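You operate a simulated robot arm through the tools that you are given. There is no shell and no other tool.

Carry out the task below with a simulated robot arm. There is one attempt and no reset: what you move stays moved.

JOB
Put things in order on the top of the steel bench. At the end: two of the adapters from the top of the steel bench are on the grey steel dish on the top of the steel bench; the grey blue-band mandrel stands on top of the white tag; the gold brass guide bush from the top of the steel bench stands on top of the grey coupling; whatever was shut is shut again. Leave all else as you found it, and nothing knocked over. Set down upright: adapter.

It is judged by the outcome, as a careful person would: the job done as asked, and still so three seconds after it is handed in. It fails if anything else is knocked over, pushed out of place, dropped, spilled or broken.

ROBOT AND FRAMES
A 7-joint arm with a two-finger parallel gripper, fixed in place. Base frame: the origin is at the foot of the arm, x ahead of it, y to its left, z up; the work surface is at about z = 940. Lengths are in mm, angles in rad, forces in N, time in s.
With the tool pointing down near the work surface it reaches from about 280 to 680 mm from the base axis. Its first joint turns from -1.152 to 1.152 rad. Payload 1.57 kg.
The TCP is the grasp point between the finger pads, 30 mm short of the fingertips. In the tool frame z runs along the fingers and y along their closing line. Largest opening 110 mm; finger width 24, thickness 12; the body of the gripper, 48 by 112 mm, starts 78 mm behind the TCP.
Orientation is that of the tool frame in the base frame, as a unit quaternion [x, y, z, w]. With the fingers straight down and closing along the base's y, the tool's x points along the base's -x, its y along +y and its z along -z.

CONTROLS
- The arm moves only by the tool jog_arm. Its argument "moves" is a list of rows, each a list of 3 entries, a list of its own where there are three numbers: the shift along the base's x, y, z in mm, then the turn, a rotation vector about the base's x, y, z in rad, then the closure, from 0 (fully open) to 1 (shut). In form: [[[tx, ty, tz], [rx, ry, rz], fingers], ...]. A call has 1 to 20 rows; each row shifts and turns the commanded pose from where the row before left it. A row lasts 0.2 s, in which the tool goes at most 50 mm and 0.15 rad; a call with a longer step from one row to the next is refused whole, and so is a gripper value outside its range. A pose out of reach is approached as far as the arm can. The call stops where the force on the tool passes 40 N (or 10 N more than at its start, if that is more) or the arm is blocked; 0.2 s more then pass. The fingers move at their own pace (about 108 mm/s each) and stop on an object; they squeeze with about 43 N. The grip force told is the motor's: it shows also when the fingers shut on nothing. Time passes only in rows, and 0.2 s behind the last, so rows that do not move let the fingers close. The reply holds the time, the measured pose of the TCP, the force on the tool along the base axes, the opening and the grip force, in the units named above and with some noise, with the torque about the TCP (base axes, N m) and any sound that the robot's microphone picked up.
- Cameras (640 x 400 px; columns grow to the right, rows downward): "scene" is fixed at [172.1, -394.5, 1406.1]; the picture's right is [0.73, -0.68, 0.00], its down [-0.38, -0.41, -0.83] and it looks along [0.57, 0.61, -0.55] (base axes); focal length 214 px, centre (320, 200). "wrist" rides on the gripper at [70, 16, -141] in the tool frame; the picture's right is [-0.23, 0.97, 0.00], its down [-0.86, -0.20, -0.48] and it looks along [-0.47, -0.11, 0.88] (tool axes); focal length 222 px, centre (320, 200).
- snapshot(camera): a new picture of that camera. The clock stands still meanwhile.
- measure_at(camera, pixels): there is no depth. For up to 12 entries [column, row, z] of the newest picture of that camera ("zoom" is the newest enlarged one), the place [x, y] in the base frame at which the ray of that pixel passes the height z, good to about 3 mm. The clock stands still meanwhile.
- inspect(camera, box): a new picture of the part [left, top, right, bottom] of that camera's present view, enlarged. The clock stands still meanwhile.
- hand_in(): hands the job in; it is judged then, once.

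Unless the task says otherwise, let go and move clear before handing in.

The tools are called after "Call:" by a JSON object that holds its "method" and its "body". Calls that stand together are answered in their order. jog_arm: Moves the arm, as the interface text tells. Its arguments: {"type":"object","properties":{"moves":{"type":"array"}},"required":["moves"]} The other tools are called the same way: snapshot (camera) takes a picture; measure_at (camera, pixels) gives the place at which the rays of pixels pass given heights; inspect (camera, box) takes an enlarged picture of a part of a camera's view; hand_in () hands the job in.

At the start:

```text
t: 0.0
eef_pos: [352.9, -74.0, 1291.8]
orientation: [-0.001, 1.0, 0.0, 0.001]
force: [0.1, -0.2, -0.2]
torque: [-0.04, -0.01, -0.04]
width: 110.1
finger_force: 0.0
```

scene: 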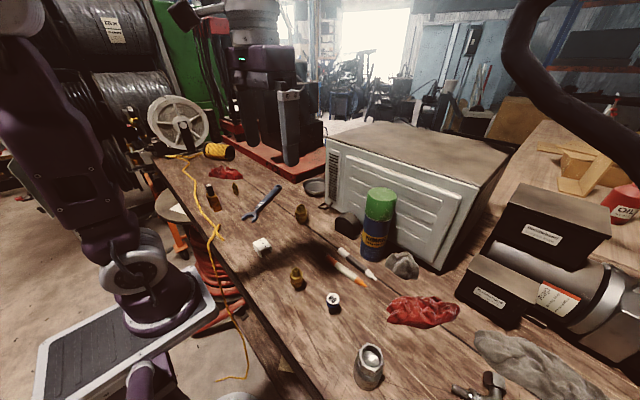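
wrist: 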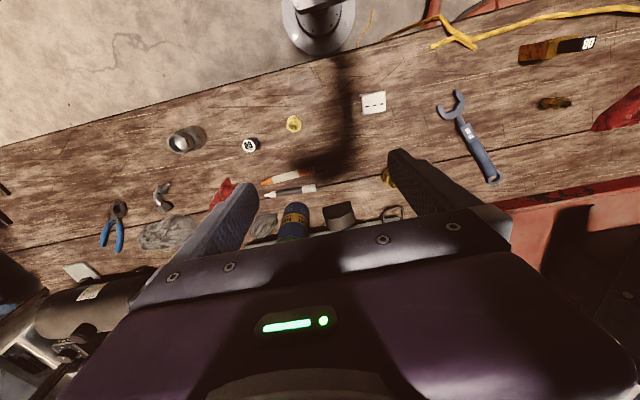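

The first pictures show small objects along the bench: brass pieces near scene (297,280), (302,214), (235,188), a white item at (262,246), and a steel item at (368,365). I'll look at enlarged views before moving.

Call:
{"method": "inspect", "body": {"camera": "scene", "box": [180, 140, 340, 240]}}

Call:
{"method": "inspect", "body": {"camera": "scene", "box": [230, 190, 390, 290]}}

Call:
{"method": "inspect", "body": {"camera": "scene", "box": [240, 260, 464, 400]}}

Call:
{"method": "inspect", "body": {"camera": "scene", "box": [416, 260, 640, 400]}}

Call:
{"method": "inspect", "body": {"camera": "wrist", "box": [140, 70, 300, 170]}}

Call:
{"method": "inspect", "body": {"camera": "wrist", "box": [240, 70, 400, 170]}}

Call:
{"method": "inspect", "body": {"camera": "wrist", "box": [250, 140, 410, 240]}}

Call:
{"method": "inspect", "body": {"camera": "wrist", "box": [480, 20, 640, 120]}}

Call:
{"method": "inspect", "body": {"camera": "wrist", "box": [0, 160, 240, 310]}}

```text
4.00 times, centred on (260, 190) of scene
```

zoom: 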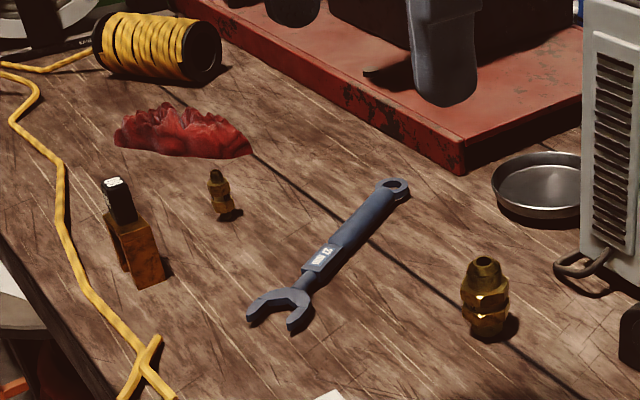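

```text
4.00 times, centred on (310, 240) of scene
```

zoom: 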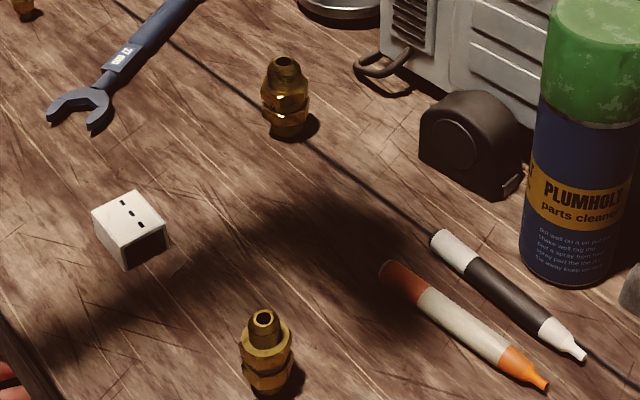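

```text
2.86 times, centred on (352, 330) of scene
```

zoom: 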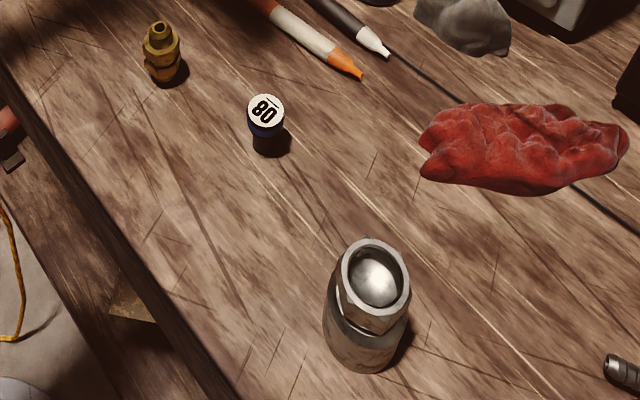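

```text
2.86 times, centred on (528, 330) of scene
```

zoom: 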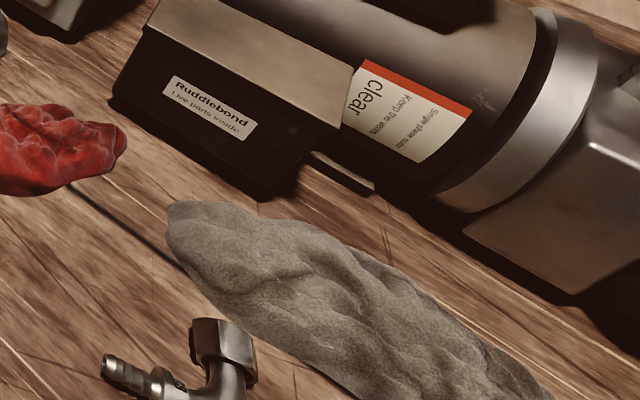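

```text
4.00 times, centred on (220, 120) of wrist
```

zoom: 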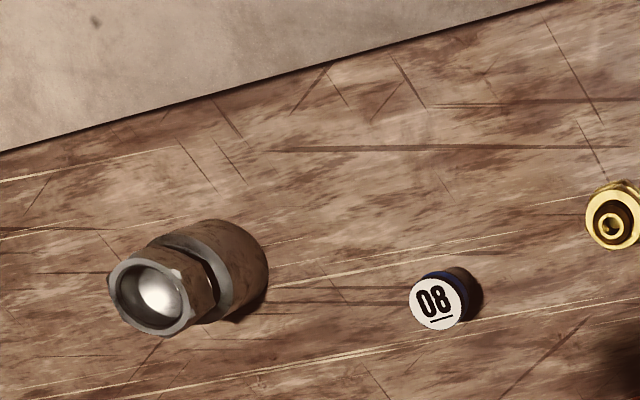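

```text
4.00 times, centred on (320, 120) of wrist
```

zoom: 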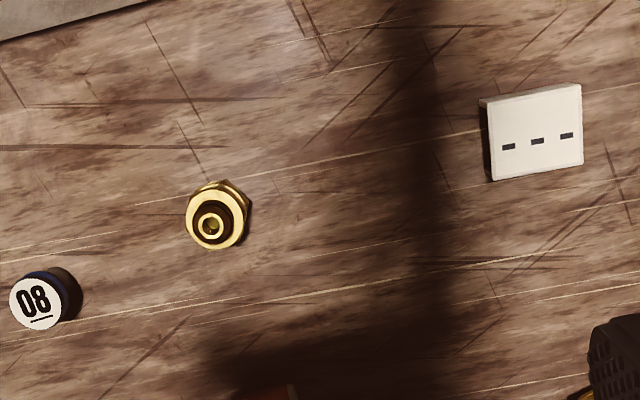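

```text
4.00 times, centred on (330, 190) of wrist
```

zoom: 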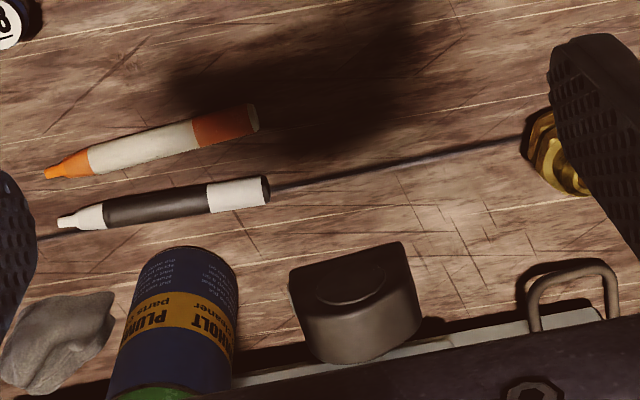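

```text
4.00 times, centred on (560, 70) of wrist
```

zoom: 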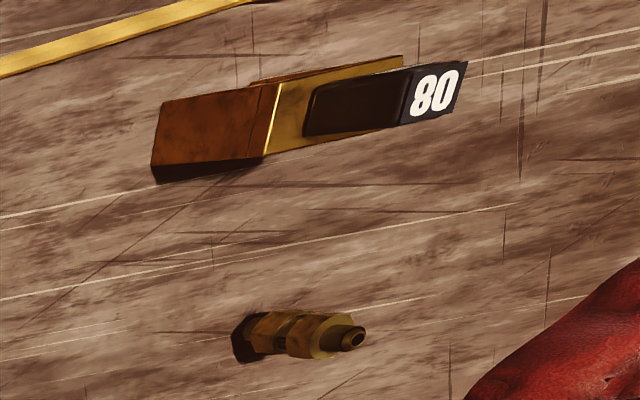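

```text
2.67 times, centred on (120, 235) of wrist
```

zoom: 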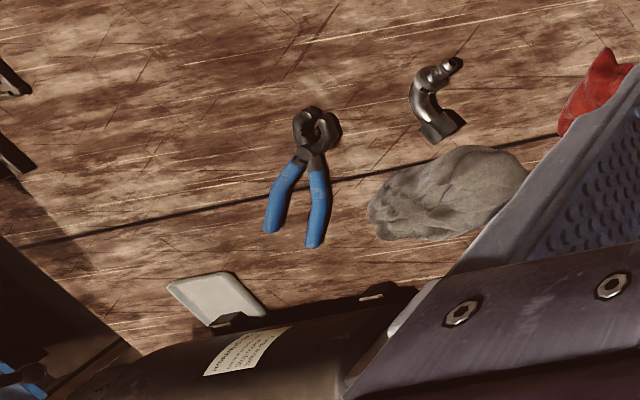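

The zooms show three brass hex fittings, an "80" cylinder with a blue band, a white block with dashes, a steel coupling and a dish. I need their positions, so I'll measure and take closer zooms.

Call:
{"method": "snapshot", "body": {"camera": "scene"}}

Call:
{"method": "measure_at", "body": {"camera": "scene", "pixels": [[297, 288, 940], [302, 222, 940], [235, 193, 940], [262, 254, 940], [333, 311, 940], [369, 384, 940], [315, 190, 940], [214, 206, 940], [348, 225, 940], [378, 255, 940], [262, 205, 940], [490, 390, 940]]}}

Call:
{"method": "inspect", "body": {"camera": "scene", "box": [190, 165, 254, 205]}}

Call:
{"method": "inspect", "body": {"camera": "scene", "box": [286, 165, 350, 205]}}

Call:
{"method": "inspect", "body": {"camera": "scene", "box": [280, 200, 328, 230]}}

Call:
{"method": "inspect", "body": {"camera": "scene", "box": [273, 265, 321, 295]}}

Call:
{"method": "inspect", "body": {"camera": "scene", "box": [328, 340, 408, 390]}}

Call:
{"method": "inspect", "body": {"camera": "scene", "box": [320, 110, 520, 280]}}

Call:
{"method": "inspect", "body": {"camera": "scene", "box": [440, 120, 640, 280]}}

Call:
{"method": "inspect", "body": {"camera": "scene", "box": [140, 80, 300, 200]}}

```text
taken
```

scene: 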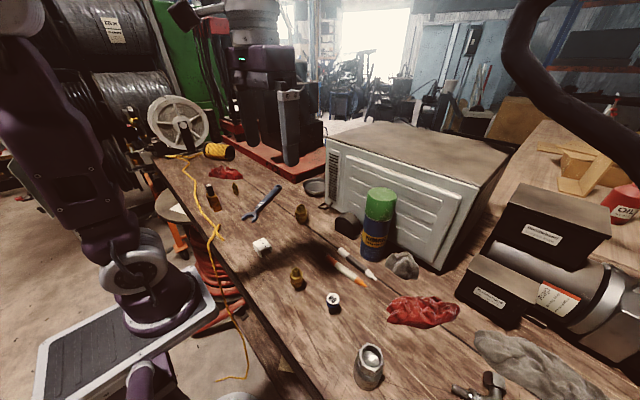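

```text
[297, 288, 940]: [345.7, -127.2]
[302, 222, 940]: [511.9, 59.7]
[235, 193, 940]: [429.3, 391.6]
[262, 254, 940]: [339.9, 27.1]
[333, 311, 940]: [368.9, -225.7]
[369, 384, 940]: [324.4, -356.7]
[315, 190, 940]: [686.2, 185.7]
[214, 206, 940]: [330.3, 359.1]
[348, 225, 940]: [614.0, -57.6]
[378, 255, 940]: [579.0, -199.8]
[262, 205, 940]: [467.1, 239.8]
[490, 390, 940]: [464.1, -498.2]
```

```text
10.00 times, centred on (222, 185) of scene
```

zoom: 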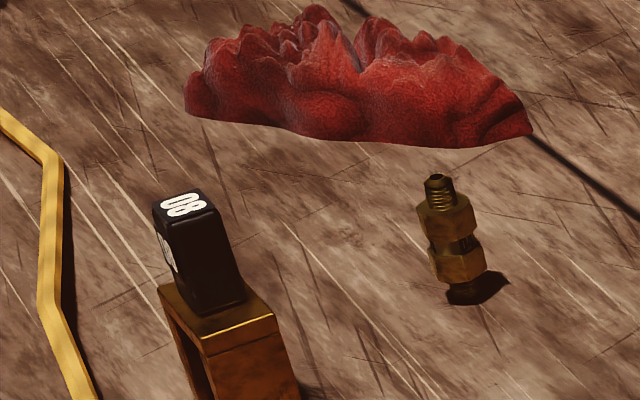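

```text
10.00 times, centred on (318, 185) of scene
```

zoom: 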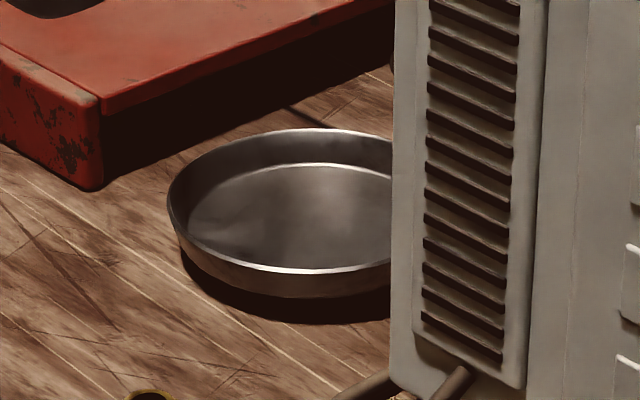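

```text
13.33 times, centred on (304, 215) of scene
```

zoom: 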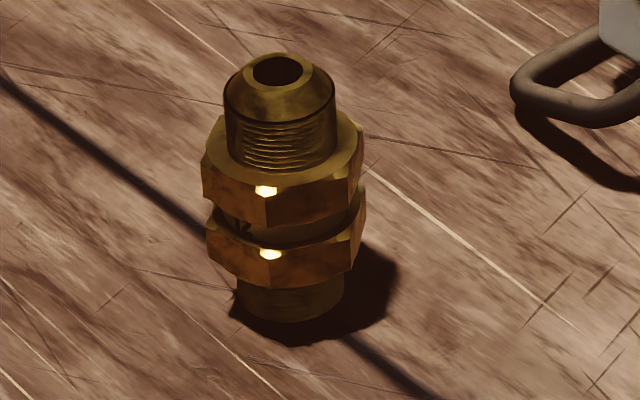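

```text
13.33 times, centred on (297, 280) of scene
```

zoom: 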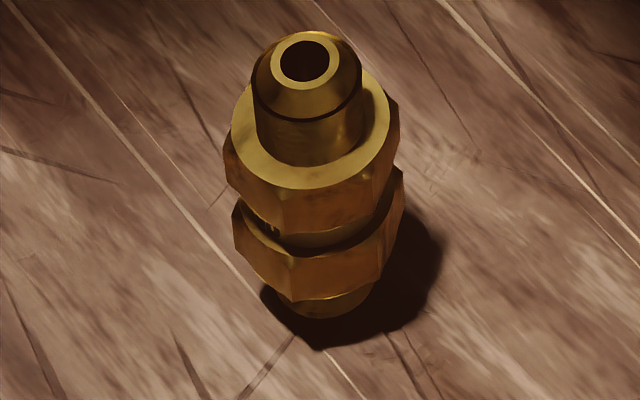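

```text
8.00 times, centred on (368, 365) of scene
```

zoom: 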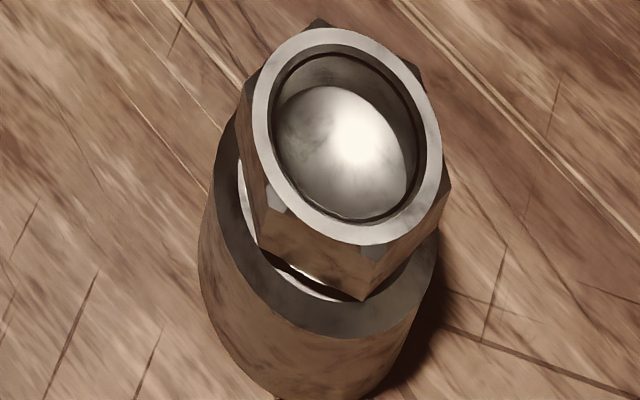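

```text
2.35 times, centred on (420, 195) of scene
```

zoom: 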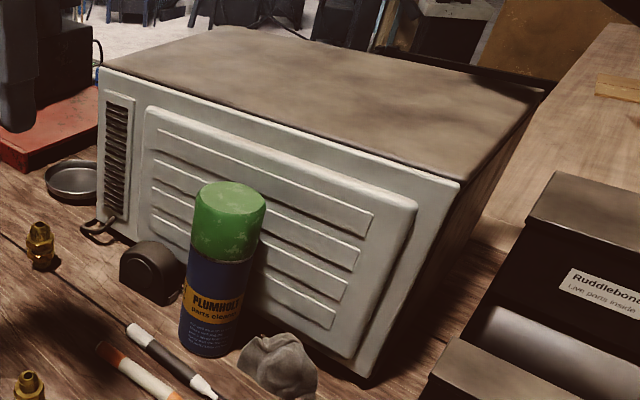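

```text
2.50 times, centred on (540, 200) of scene
```

zoom: 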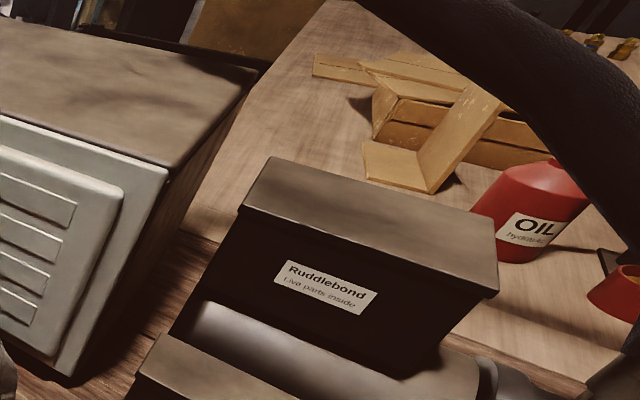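

```text
3.33 times, centred on (220, 140) of scene
```

zoom: 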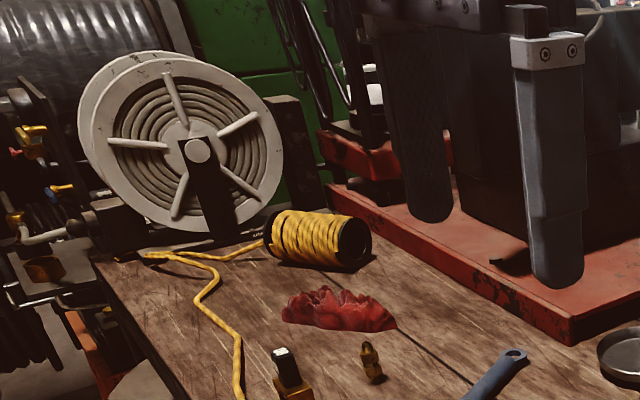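

The brass fitting at zoom (304,60) of A1 has a plain top, while A2 and A3 show threads, so I need to confirm which is which. The dish is near x=690, at the edge of reach. I'll move the wrist camera over the left part of the bench for a closer look.

Call:
{"method": "jog_arm", "body": {"moves": [[[-6, 41, -18], [0, 0, 0], 0], [[-6, 41, -18], [0, 0, 0], 0], [[-6, 41, -18], [0, 0, 0], 0], [[-6, 41, -18], [0, 0, 0], 0], [[-6, 41, -18], [0, 0, 0], 0], [[-6, 41, -18], [0, 0, 0], 0], [[-6, 41, -18], [0, 0, 0], 0], [[-6, 41, -18], [0, 0, 0], 0]]}}

Call:
{"method": "snapshot", "body": {"camera": "wrist"}}

Call:
{"method": "snapshot", "body": {"camera": "scene"}}

```text
t: 1.8
eef_pos: [304.6, 255.4, 1145.8]
orientation: [0.0, 1.0, -0.001, 0.0]
force: [1.0, 0.4, 0.0]
torque: [-0.01, 0.02, -0.01]
width: 110.0
finger_force: 0.0
```

```text
taken
```

wrist: 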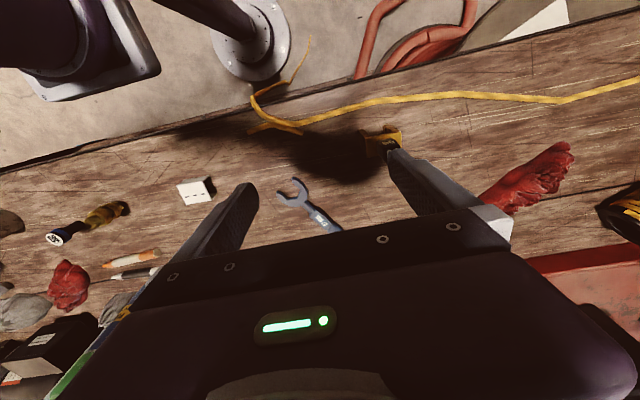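

```text
taken
```

scene: 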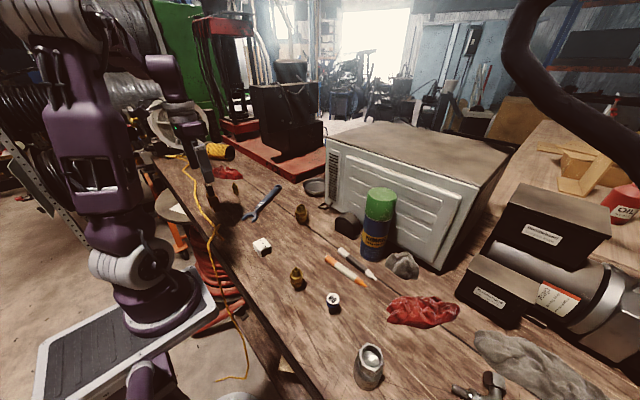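

The wrist view shows the white block at (195,190), the block at (382,140), and the mandrel at (60,235). I'll zoom in on them.

Call:
{"method": "inspect", "body": {"camera": "wrist", "box": [340, 110, 436, 170]}}

Call:
{"method": "inspect", "body": {"camera": "wrist", "box": [150, 160, 246, 220]}}

Call:
{"method": "inspect", "body": {"camera": "wrist", "box": [30, 190, 142, 260]}}

```text
6.67 times, centred on (388, 140) of wrist
```

zoom: 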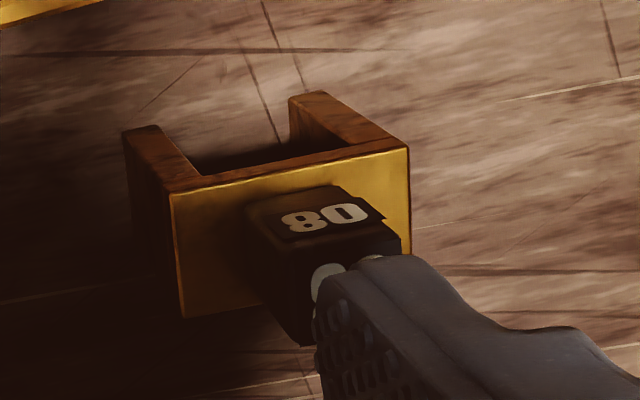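

```text
6.67 times, centred on (198, 190) of wrist
```

zoom: 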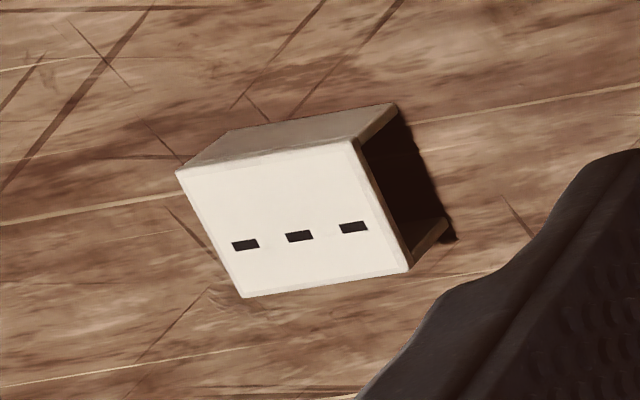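

```text
5.71 times, centred on (86, 225) of wrist
```

zoom: 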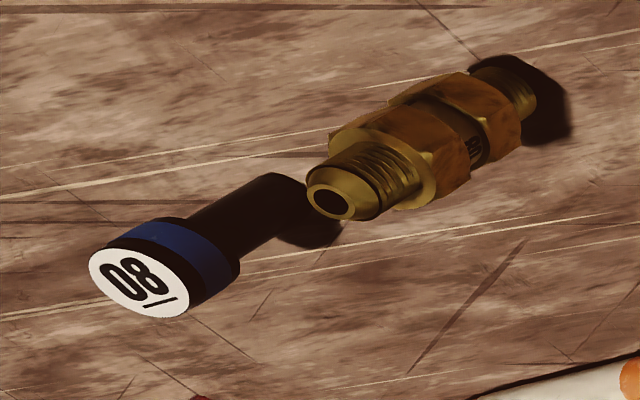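

A1 also shows a thread and a marking, so all three fittings may be adapters; the U-shaped gold piece with the "80" at wrist (385,140) is a candidate for the guide bush. I'll zoom on more places before deciding.

Call:
{"method": "inspect", "body": {"camera": "scene", "box": [240, 330, 352, 400]}}

Call:
{"method": "inspect", "body": {"camera": "scene", "box": [420, 340, 516, 400]}}

Call:
{"method": "inspect", "body": {"camera": "scene", "box": [150, 190, 278, 270]}}

Call:
{"method": "inspect", "body": {"camera": "scene", "box": [230, 70, 358, 200]}}

Call:
{"method": "inspect", "body": {"camera": "scene", "box": [544, 100, 640, 220]}}

Call:
{"method": "inspect", "body": {"camera": "scene", "box": [310, 195, 374, 235]}}

Call:
{"method": "inspect", "body": {"camera": "wrist", "box": [0, 180, 160, 400]}}

```text
5.71 times, centred on (296, 365) of scene
```

zoom: 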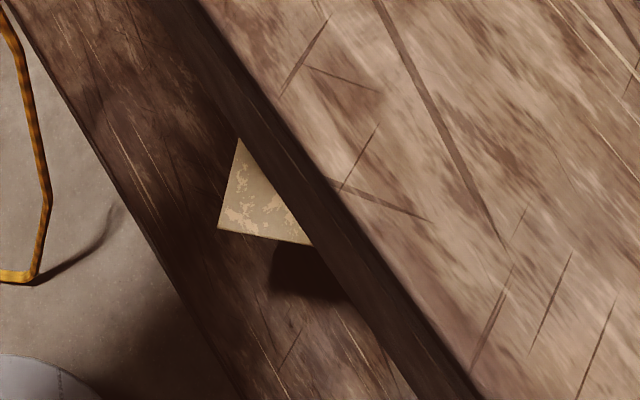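

```text
6.67 times, centred on (468, 370) of scene
```

zoom: 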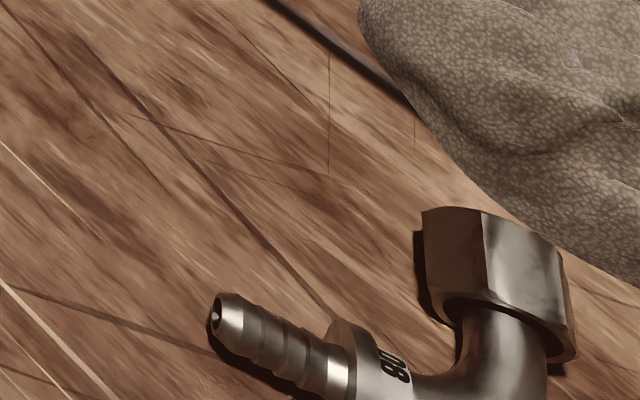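

```text
5.00 times, centred on (214, 230) of scene
```

zoom: 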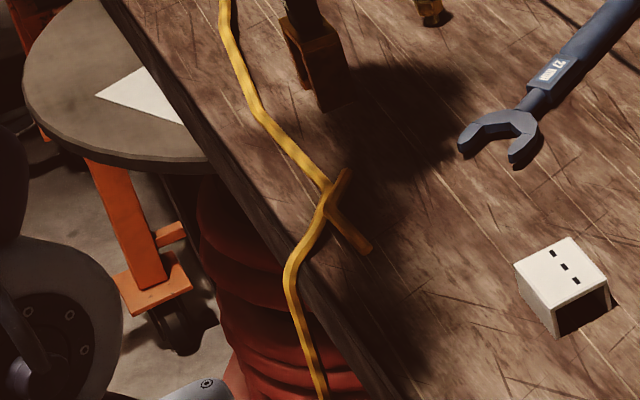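

```text
3.08 times, centred on (294, 135) of scene
```

zoom: 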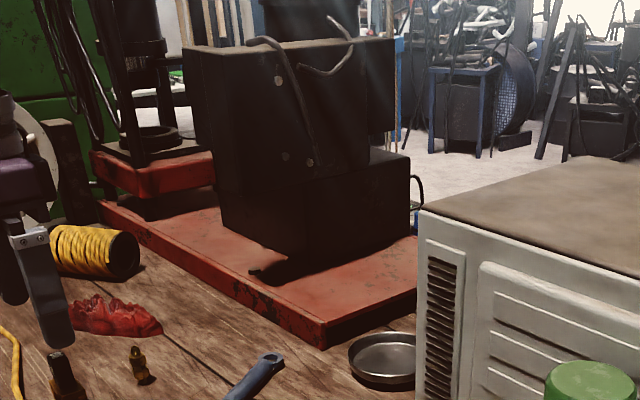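

```text
3.33 times, centred on (592, 160) of scene
```

zoom: 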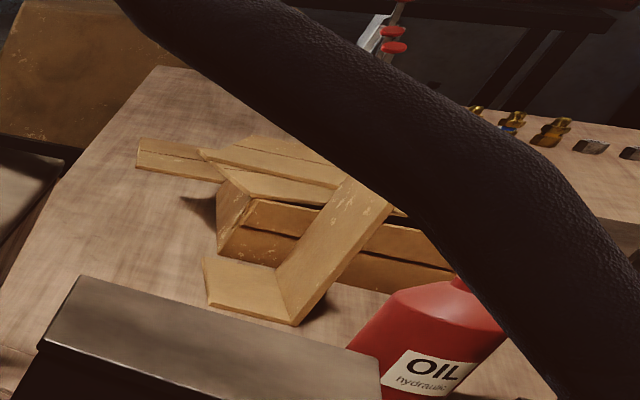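

```text
10.00 times, centred on (342, 215) of scene
```

zoom: 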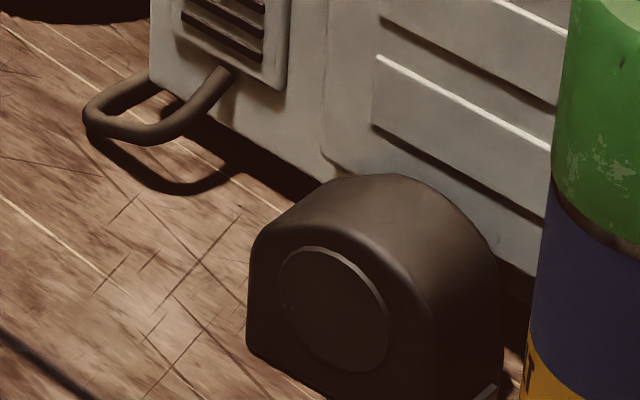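

```text
1.82 times, centred on (80, 290) of wrist
```

zoom: 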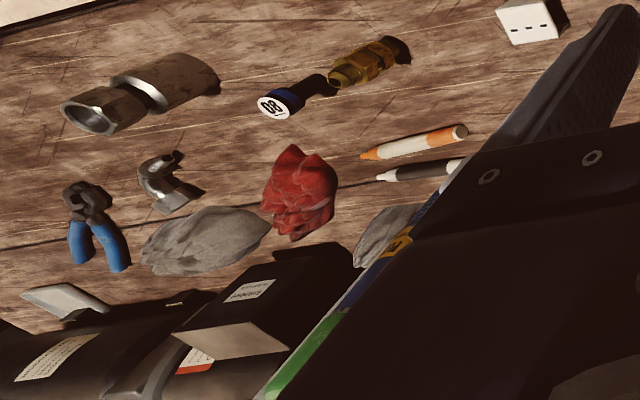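

The other bench also carries brass fittings, so "from the top of the steel bench" separates those. I'll compare the three fittings closely, and zoom on the other bench's parts too.

Call:
{"method": "inspect", "body": {"camera": "scene", "box": [285, 264, 309, 294]}}

Call:
{"method": "inspect", "body": {"camera": "scene", "box": [590, 100, 640, 150]}}

Call:
{"method": "inspect", "body": {"camera": "scene", "box": [226, 178, 246, 200]}}

Call:
{"method": "inspect", "body": {"camera": "scene", "box": [320, 285, 348, 320]}}

Call:
{"method": "jog_arm", "body": {"moves": [[[30, 30, 0], [0, 0, 0], 0], [[30, 30, 0], [0, 0, 0], 0], [[30, 30, 0], [0, 0, 0], 0], [[30, 30, 0], [0, 0, 0], 0], [[0, 0, 0], [0, 0, 0], 0]]}}

Call:
{"method": "snapshot", "body": {"camera": "wrist"}}

```text
13.33 times, centred on (297, 279) of scene
```

zoom: 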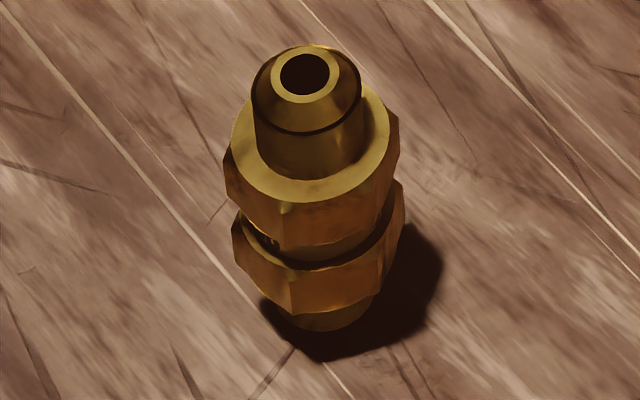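

```text
8.00 times, centred on (615, 125) of scene
```

zoom: 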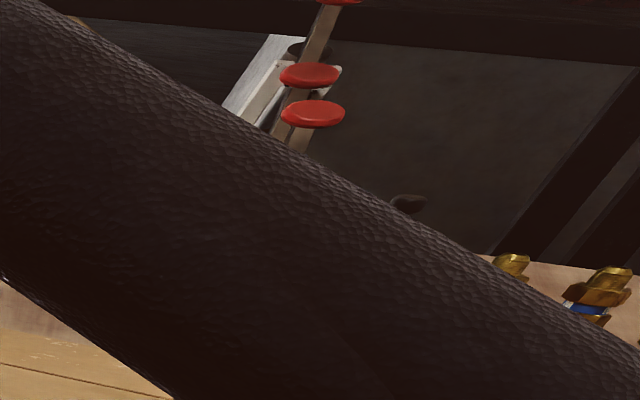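

```text
16.00 times, centred on (236, 189) of scene
```

zoom: 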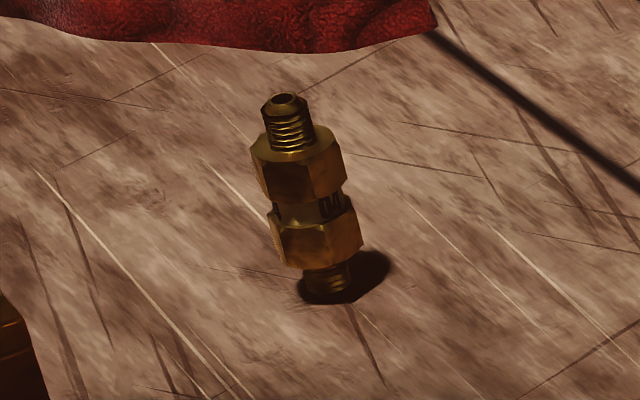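

```text
11.43 times, centred on (334, 302) of scene
```

zoom: 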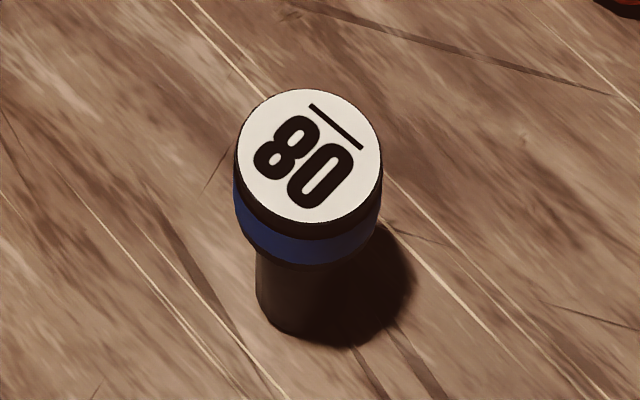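

```text
t: 3.0
eef_pos: [426.4, 373.3, 1149.1]
orientation: [0.0, 1.0, -0.001, 0.001]
force: [0.1, 0.0, 0.4]
torque: [-0.01, -0.03, 0.01]
width: 109.9
finger_force: 0.1
```

```text
taken
```

wrist: 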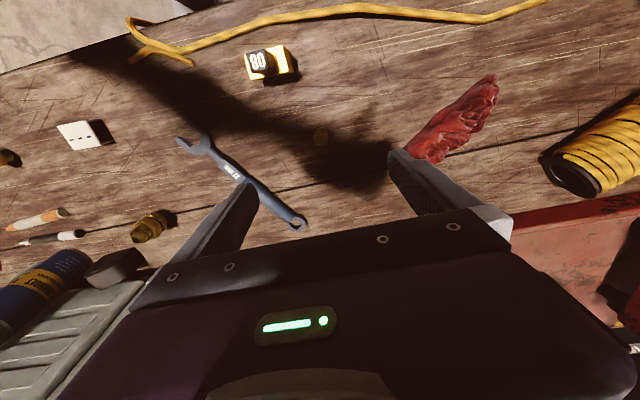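

Now the U-shaped gold piece is visible from above at (268,63), and A3 is at (321,135). I'll zoom in on both.

Call:
{"method": "inspect", "body": {"camera": "wrist", "box": [236, 40, 308, 85]}}

Call:
{"method": "inspect", "body": {"camera": "wrist", "box": [297, 120, 345, 150]}}

Call:
{"method": "inspect", "body": {"camera": "wrist", "box": [122, 200, 186, 250]}}

Call:
{"method": "inspect", "body": {"camera": "wrist", "box": [50, 110, 122, 160]}}

```text
8.89 times, centred on (272, 62) of wrist
```

zoom: 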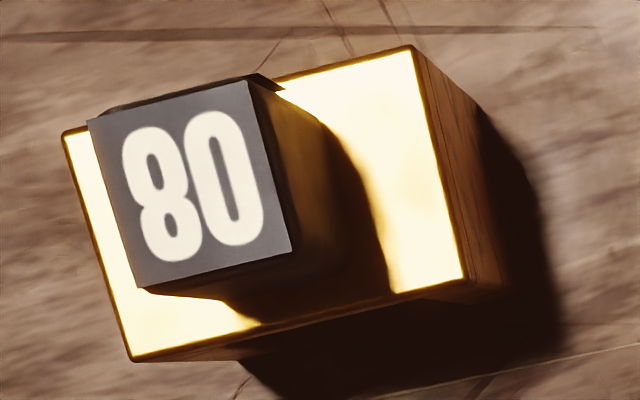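

```text
13.33 times, centred on (321, 135) of wrist
```

zoom: 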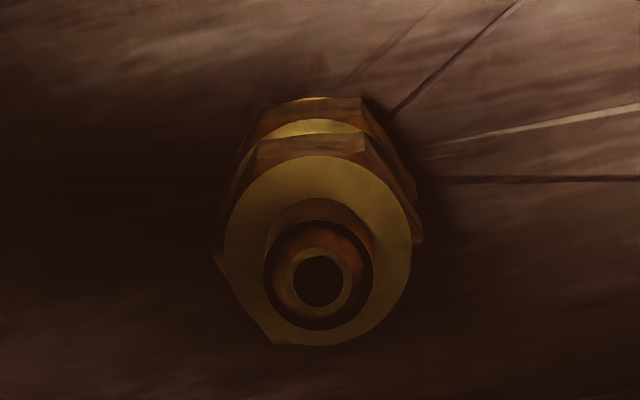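

```text
8.00 times, centred on (154, 225) of wrist
```

zoom: 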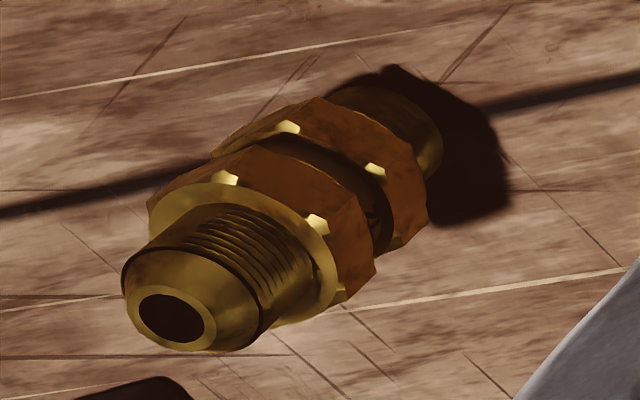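

```text
8.00 times, centred on (86, 135) of wrist
```

zoom: 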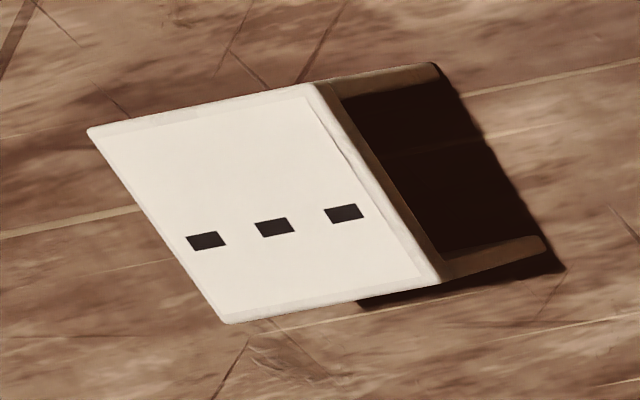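

The gold piece is a bridge-shaped block with a dark "80" boss on top, and the white item is a bridge-shaped block too. I'll take a lower, oblique look at the gold block to see whether it is one piece.

Call:
{"method": "jog_arm", "body": {"moves": [[[-35, 0, 0], [0, -0.1, 0], 0], [[-35, 0, 0], [0, -0.1, 0], 0], [[-35, 0, -10], [0, -0.1, 0], 0], [[-35, 0, -20], [0, -0.1, 0], 0], [[-35, 0, -30], [0, -0.1, 0], 0], [[-5, 0, -30], [0, 0, 0], 0], [[0, 0, 0], [0, 0, 0], 0]]}}

Call:
{"method": "snapshot", "body": {"camera": "wrist"}}

Call:
{"method": "inspect", "body": {"camera": "wrist", "box": [240, 100, 400, 200]}}

```text
t: 4.6
eef_pos: [246.1, 374.3, 1058.6]
orientation: [0.0, 0.969, 0.0, 0.247]
force: [-0.2, -1.0, -0.1]
torque: [-0.03, 0.04, 0.03]
width: 109.9
finger_force: 0.0
```

```text
taken
```

wrist: 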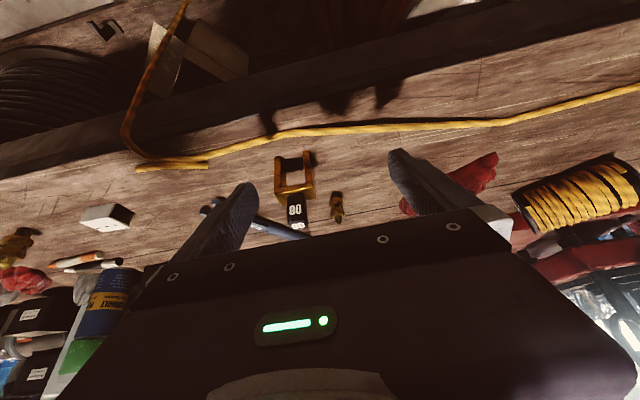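

```text
4.00 times, centred on (320, 150) of wrist
```

zoom: 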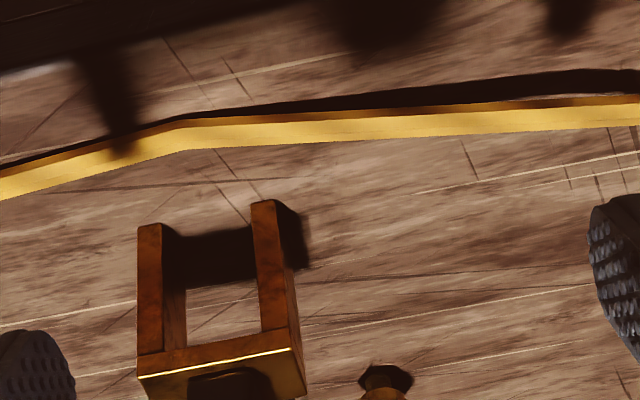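

The upside-down oblique view shows the n-shaped brass block at (294,175) with the black piece at (296,212). I'll zoom further.

Call:
{"method": "inspect", "body": {"camera": "wrist", "box": [264, 180, 344, 240]}}

Call:
{"method": "inspect", "body": {"camera": "wrist", "box": [0, 190, 150, 290]}}

```text
6.67 times, centred on (304, 210) of wrist
```

zoom: 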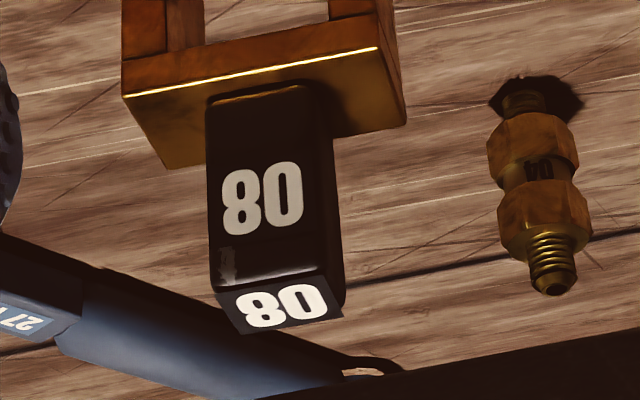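

```text
4.00 times, centred on (75, 240) of wrist
```

zoom: 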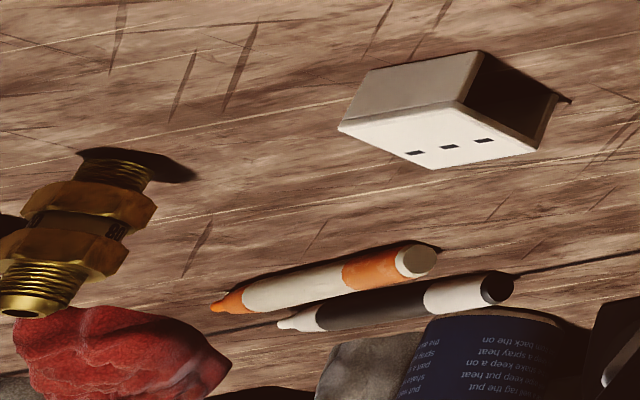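

The block's legs and black boss look like one handled piece, but I want to survey the right side too: the flat whitish plate near the motor (first wrist view at (80,270)) could matter. I'll straighten the tool, raise it and sweep to the right.

Call:
{"method": "jog_arm", "body": {"moves": [[[10, 0, 45], [0, 0.1, 0], 0], [[10, 0, 45], [0, 0.1, 0], 0], [[10, 0, 45], [0, 0.1, 0], 0], [[10, 0, 30], [0, 0.1, 0], 0], [[8, -40, 0], [0, 0.1, 0], 0], [[8, -48, 0], [0, 0, 0], 0], [[8, -48, 0], [0, 0, 0], 0], [[8, -48, 0], [0, 0, 0], 0], [[8, -48, 0], [0, 0, 0], 0], [[8, -48, 0], [0, 0, 0], 0], [[8, -48, 0], [0, 0, 0], 0], [[8, -48, 0], [0, 0, 0], 0], [[8, -48, 0], [0, 0, 0], 0], [[8, -48, 0], [0, 0, 0], 0], [[8, -48, 0], [0, 0, 0], 0], [[8, -48, 0], [0, 0, 0], 0], [[8, -48, 0], [0, 0, 0], 0], [[0, -48, 0], [0, 0, 0], 0], [[0, -48, 0], [0, 0, 0], 0], [[0, 0, 0], [0, 0, 0], 0]]}}

Call:
{"method": "snapshot", "body": {"camera": "wrist"}}

```text
t: 8.8
eef_pos: [388.1, -337.3, 1223.2]
orientation: [0.0, 1.0, 0.0, 0.0]
force: [1.0, 0.3, -0.7]
torque: [-0.04, 0.0, 0.02]
width: 110.1
finger_force: 0.0
```

```text
taken
```

wrist: 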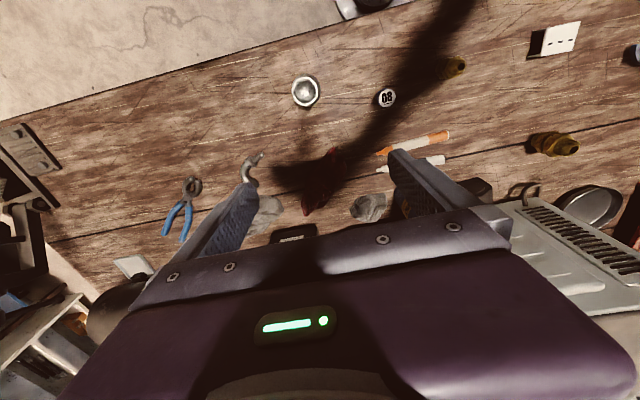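

Call:
{"method": "inspect", "body": {"camera": "wrist", "box": [0, 110, 200, 300]}}

Call:
{"method": "inspect", "body": {"camera": "wrist", "box": [270, 70, 350, 120]}}

Call:
{"method": "inspect", "body": {"camera": "wrist", "box": [350, 50, 478, 130]}}

Call:
{"method": "inspect", "body": {"camera": "wrist", "box": [500, 120, 640, 240]}}

Call:
{"method": "measure_at", "body": {"camera": "wrist", "pixels": [[305, 92, 940], [305, 92, 1010], [386, 98, 990], [133, 265, 940], [180, 205, 940], [550, 145, 940], [555, 40, 970], [590, 205, 950]]}}

```text
2.11 times, centred on (100, 205) of wrist
```

zoom: 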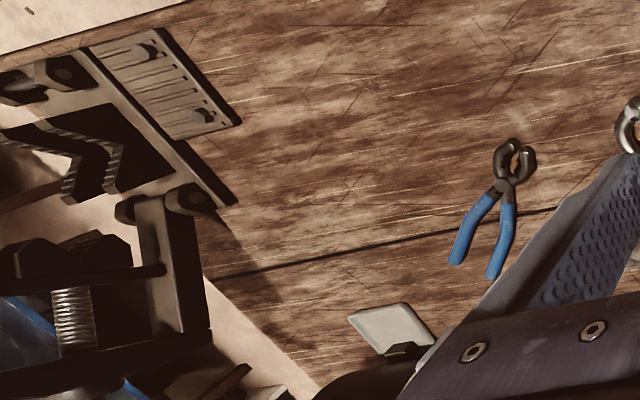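

```text
8.00 times, centred on (310, 95) of wrist
```

zoom: 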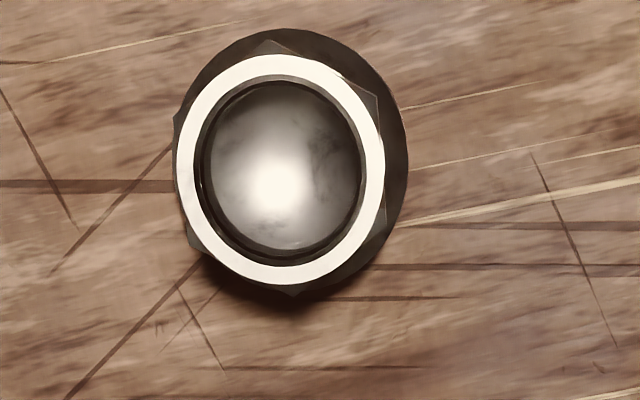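

```text
5.00 times, centred on (414, 90) of wrist
```

zoom: 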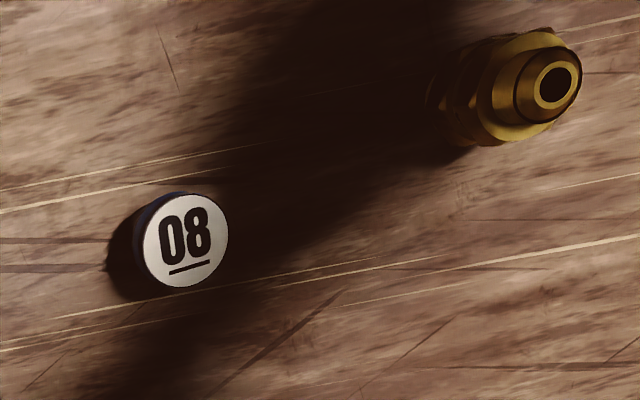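

```text
3.33 times, centred on (570, 180) of wrist
```

zoom: 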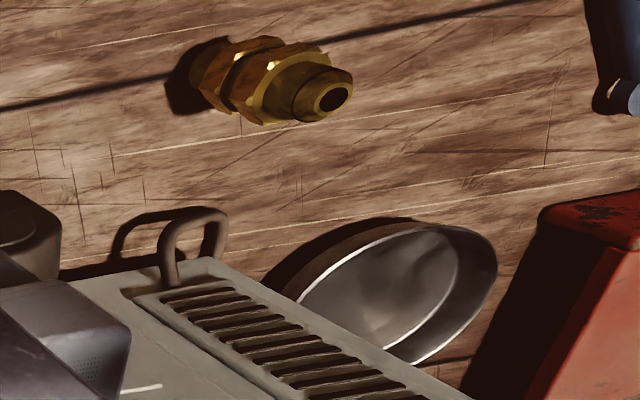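

```text
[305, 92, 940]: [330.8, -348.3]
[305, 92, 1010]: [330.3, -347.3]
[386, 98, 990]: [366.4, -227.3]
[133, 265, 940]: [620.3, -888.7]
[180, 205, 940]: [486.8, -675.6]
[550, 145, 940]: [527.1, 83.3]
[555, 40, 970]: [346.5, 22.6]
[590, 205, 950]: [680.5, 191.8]
```

The white plate by the motor is at about (620,-889), out of reach, so the white tag must be the white bridge block. Next I'll pin down the dish's centre and rim.

Call:
{"method": "snapshot", "body": {"camera": "scene"}}

Call:
{"method": "measure_at", "body": {"camera": "scene", "pixels": [[302.8, 184, 957], [316, 178, 957], [316, 192, 957], [316, 185, 957], [316, 186.5, 943], [310, 181, 957]]}}

Call:
{"method": "measure_at", "body": {"camera": "wrist", "pixels": [[618.6, 207, 957], [585.6, 210, 957], [649, 201, 957], [631, 187, 957], [616, 210, 943]]}}

Call:
{"method": "inspect", "body": {"camera": "scene", "box": [296, 160, 336, 200]}}

```text
taken
```

scene: 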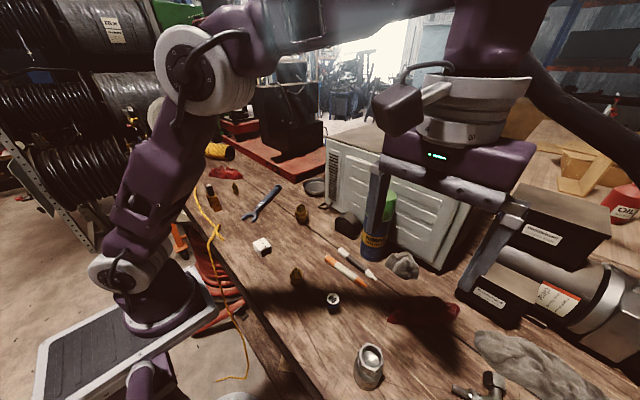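

```text
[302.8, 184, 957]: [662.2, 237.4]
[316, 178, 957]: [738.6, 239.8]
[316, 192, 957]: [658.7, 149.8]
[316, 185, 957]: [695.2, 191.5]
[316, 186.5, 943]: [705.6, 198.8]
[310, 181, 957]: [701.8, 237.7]
```

```text
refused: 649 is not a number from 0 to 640
```

```text
10.00 times, centred on (316, 180) of scene
```

zoom: 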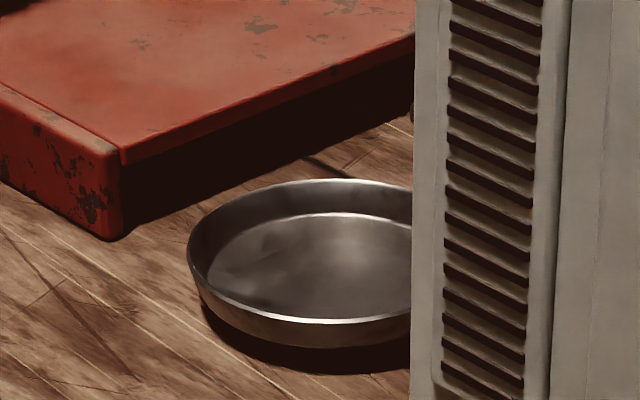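

The dish is partly hidden behind the oven from the scene camera. I'll move the wrist camera to look straight at it.

Call:
{"method": "jog_arm", "body": {"moves": [[[0, 48, 5], [0, 0, 0], 0], [[0, 48, 5], [0, 0, 0], 0], [[0, 48, 5], [0, 0, 0], 0], [[0, 48, 5], [0, 0, 0], 0], [[0, 48, 5], [0, 0, 0], 0], [[0, 48, 5], [0, 0, 0], 0], [[0, 48, 0], [0, 0, 0], 0], [[0, 48, 0], [0, 0, 0], 0], [[0, 48, 0], [0, 0, 0], 0], [[0, 48, 0], [0, 0, 0], 0], [[0, 48, 0], [0, 0, 0], 0], [[30, 10, 0], [0, 0, 0], 0], [[40, 0, 0], [0, 0, 0], 0], [[40, 0, 0], [0, 0, 0], 0], [[0, 0, 0], [0, 0, 0], 0]]}}

Call:
{"method": "snapshot", "body": {"camera": "wrist"}}

```text
t: 12.0
eef_pos: [498.5, 200.4, 1255.3]
orientation: [0.0, 1.0, -0.001, 0.0]
force: [0.0, -0.3, -0.5]
torque: [0.02, -0.01, -0.04]
width: 109.9
finger_force: 0.0
```

```text
taken
```

wrist: 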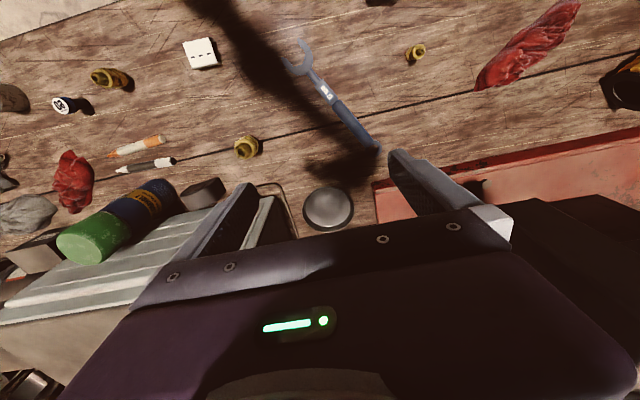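

The dish is fully visible at (327,208), between the oven edge (290,220) and the red base (375,200). I'll zoom and measure.

Call:
{"method": "inspect", "body": {"camera": "wrist", "box": [256, 165, 400, 255]}}

Call:
{"method": "measure_at", "body": {"camera": "wrist", "pixels": [[327, 208, 945], [303, 208, 957], [352, 208, 957], [327, 186, 957], [375, 186, 940], [375, 222, 990], [285, 200, 950], [247, 148, 940], [415, 52, 940], [200, 55, 970], [255, 184, 940]]}}

```text
4.44 times, centred on (328, 210) of wrist
```

zoom: 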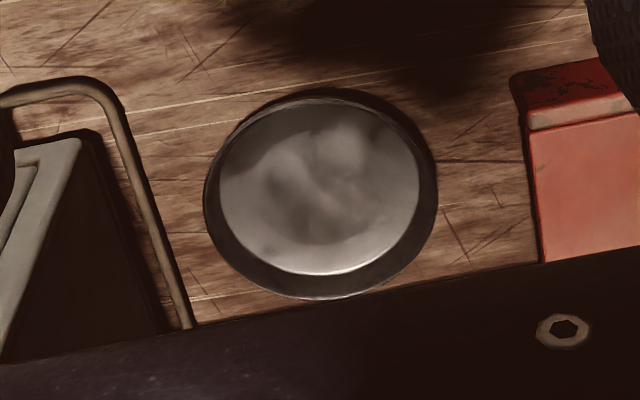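

```text
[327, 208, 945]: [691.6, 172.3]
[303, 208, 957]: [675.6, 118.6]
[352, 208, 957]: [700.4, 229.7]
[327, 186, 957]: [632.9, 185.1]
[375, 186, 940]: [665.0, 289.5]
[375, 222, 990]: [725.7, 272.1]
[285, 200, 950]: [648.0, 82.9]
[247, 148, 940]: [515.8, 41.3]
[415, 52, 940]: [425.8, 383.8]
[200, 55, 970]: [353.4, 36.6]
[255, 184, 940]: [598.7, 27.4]
```

The dish centre works out at about (689,174), 711 mm from the base axis, with a floor radius of about 50. I'll measure the oven corner and rod, plus all object edges, to plan clearances.

Call:
{"method": "inspect", "body": {"camera": "wrist", "box": [220, 120, 300, 170]}}

Call:
{"method": "inspect", "body": {"camera": "wrist", "box": [396, 30, 436, 70]}}

Call:
{"method": "inspect", "body": {"camera": "wrist", "box": [170, 25, 234, 75]}}

Call:
{"method": "measure_at", "body": {"camera": "scene", "pixels": [[331, 207, 940], [328, 140, 1240], [320, 207, 950], [311, 212, 950], [438, 272, 940]]}}

Call:
{"method": "measure_at", "body": {"camera": "wrist", "pixels": [[274, 196.5, 1240], [274, 196.5, 1200], [274, 196.5, 1160], [288, 210, 950], [297, 238, 950], [273, 183, 950], [375, 190, 990]]}}

```text
8.00 times, centred on (260, 145) of wrist
```

zoom: 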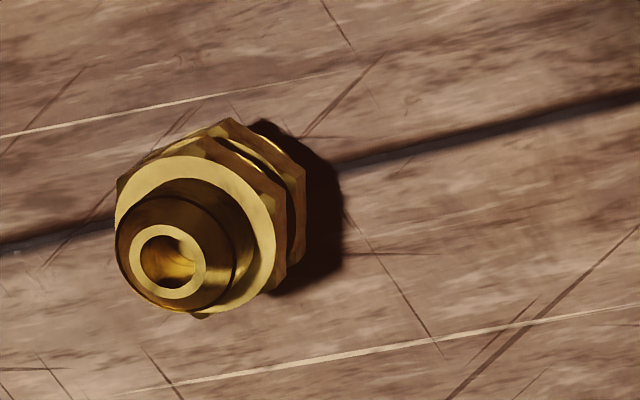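

```text
10.00 times, centred on (416, 50) of wrist
```

zoom: 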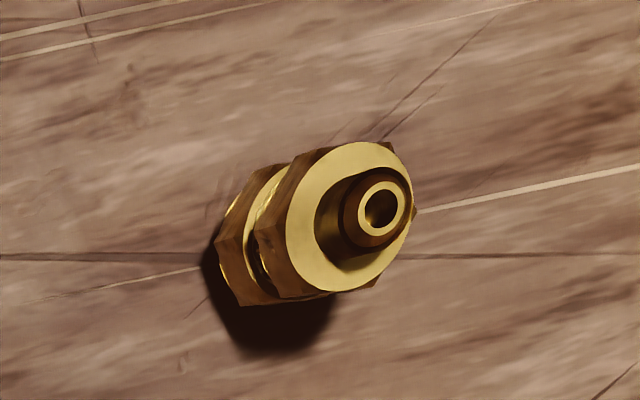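

```text
8.00 times, centred on (202, 50) of wrist
```

zoom: 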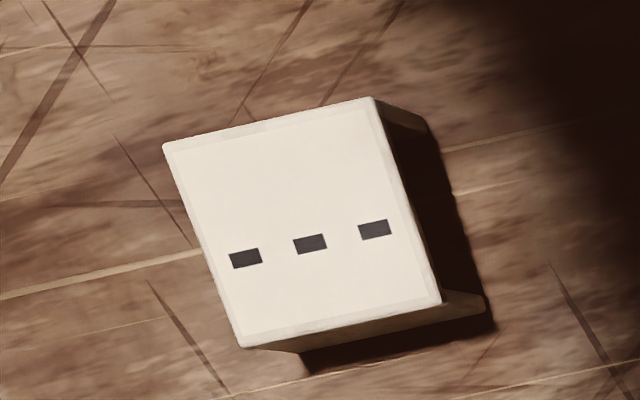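

```text
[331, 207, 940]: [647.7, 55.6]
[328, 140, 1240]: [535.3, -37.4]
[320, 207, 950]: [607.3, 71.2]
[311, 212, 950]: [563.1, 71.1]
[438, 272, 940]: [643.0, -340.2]
```

```text
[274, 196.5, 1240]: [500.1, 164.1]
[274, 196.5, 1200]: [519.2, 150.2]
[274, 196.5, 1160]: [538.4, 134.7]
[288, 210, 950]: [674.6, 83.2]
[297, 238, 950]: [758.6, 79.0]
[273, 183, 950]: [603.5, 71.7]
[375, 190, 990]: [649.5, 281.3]
```

The oven side is at about y=60, so the dish has clearance. To settle which piece is the "guide bush", I'll look at the parts on the other bench for similar items, by tilting the wrist camera forward at a safe height.

Call:
{"method": "jog_arm", "body": {"moves": [[[-30, -20, 10], [0, 0, 0], 0], [[-30, -30, 10], [0, 0, 0], 0], [[-30, -35, 15], [0, -0.1, 0], 0], [[-30, -35, 15], [0, -0.1, 0], 0], [[-20, -40, 15], [0, -0.1, 0], 0], [[-10, -45, 15], [0, -0.1, 0], 0], [[0, -45, 10], [0, -0.1, 0], 0], [[0, -45, 5], [0, -0.1, 0], 0], [[0, -45, 0], [0, -0.1, 0], 0], [[0, -45, 0], [0, -0.1, 0], 0], [[0, -45, 0], [0, -0.1, 0], 0], [[0, 0, 0], [0, 0, 0], 0]]}}

Call:
{"method": "snapshot", "body": {"camera": "wrist"}}

```text
t: 14.6
eef_pos: [348.4, -229.5, 1349.1]
orientation: [0.0, 0.9, 0.0, 0.436]
force: [-0.3, 1.5, -0.1]
torque: [0.02, -0.02, -0.04]
width: 110.2
finger_force: 0.0
```

```text
taken
```

wrist: 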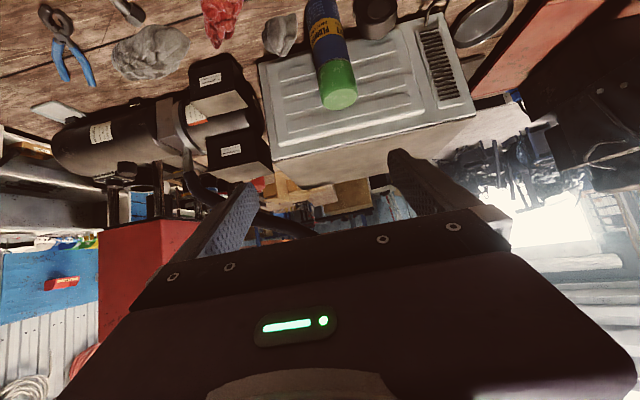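

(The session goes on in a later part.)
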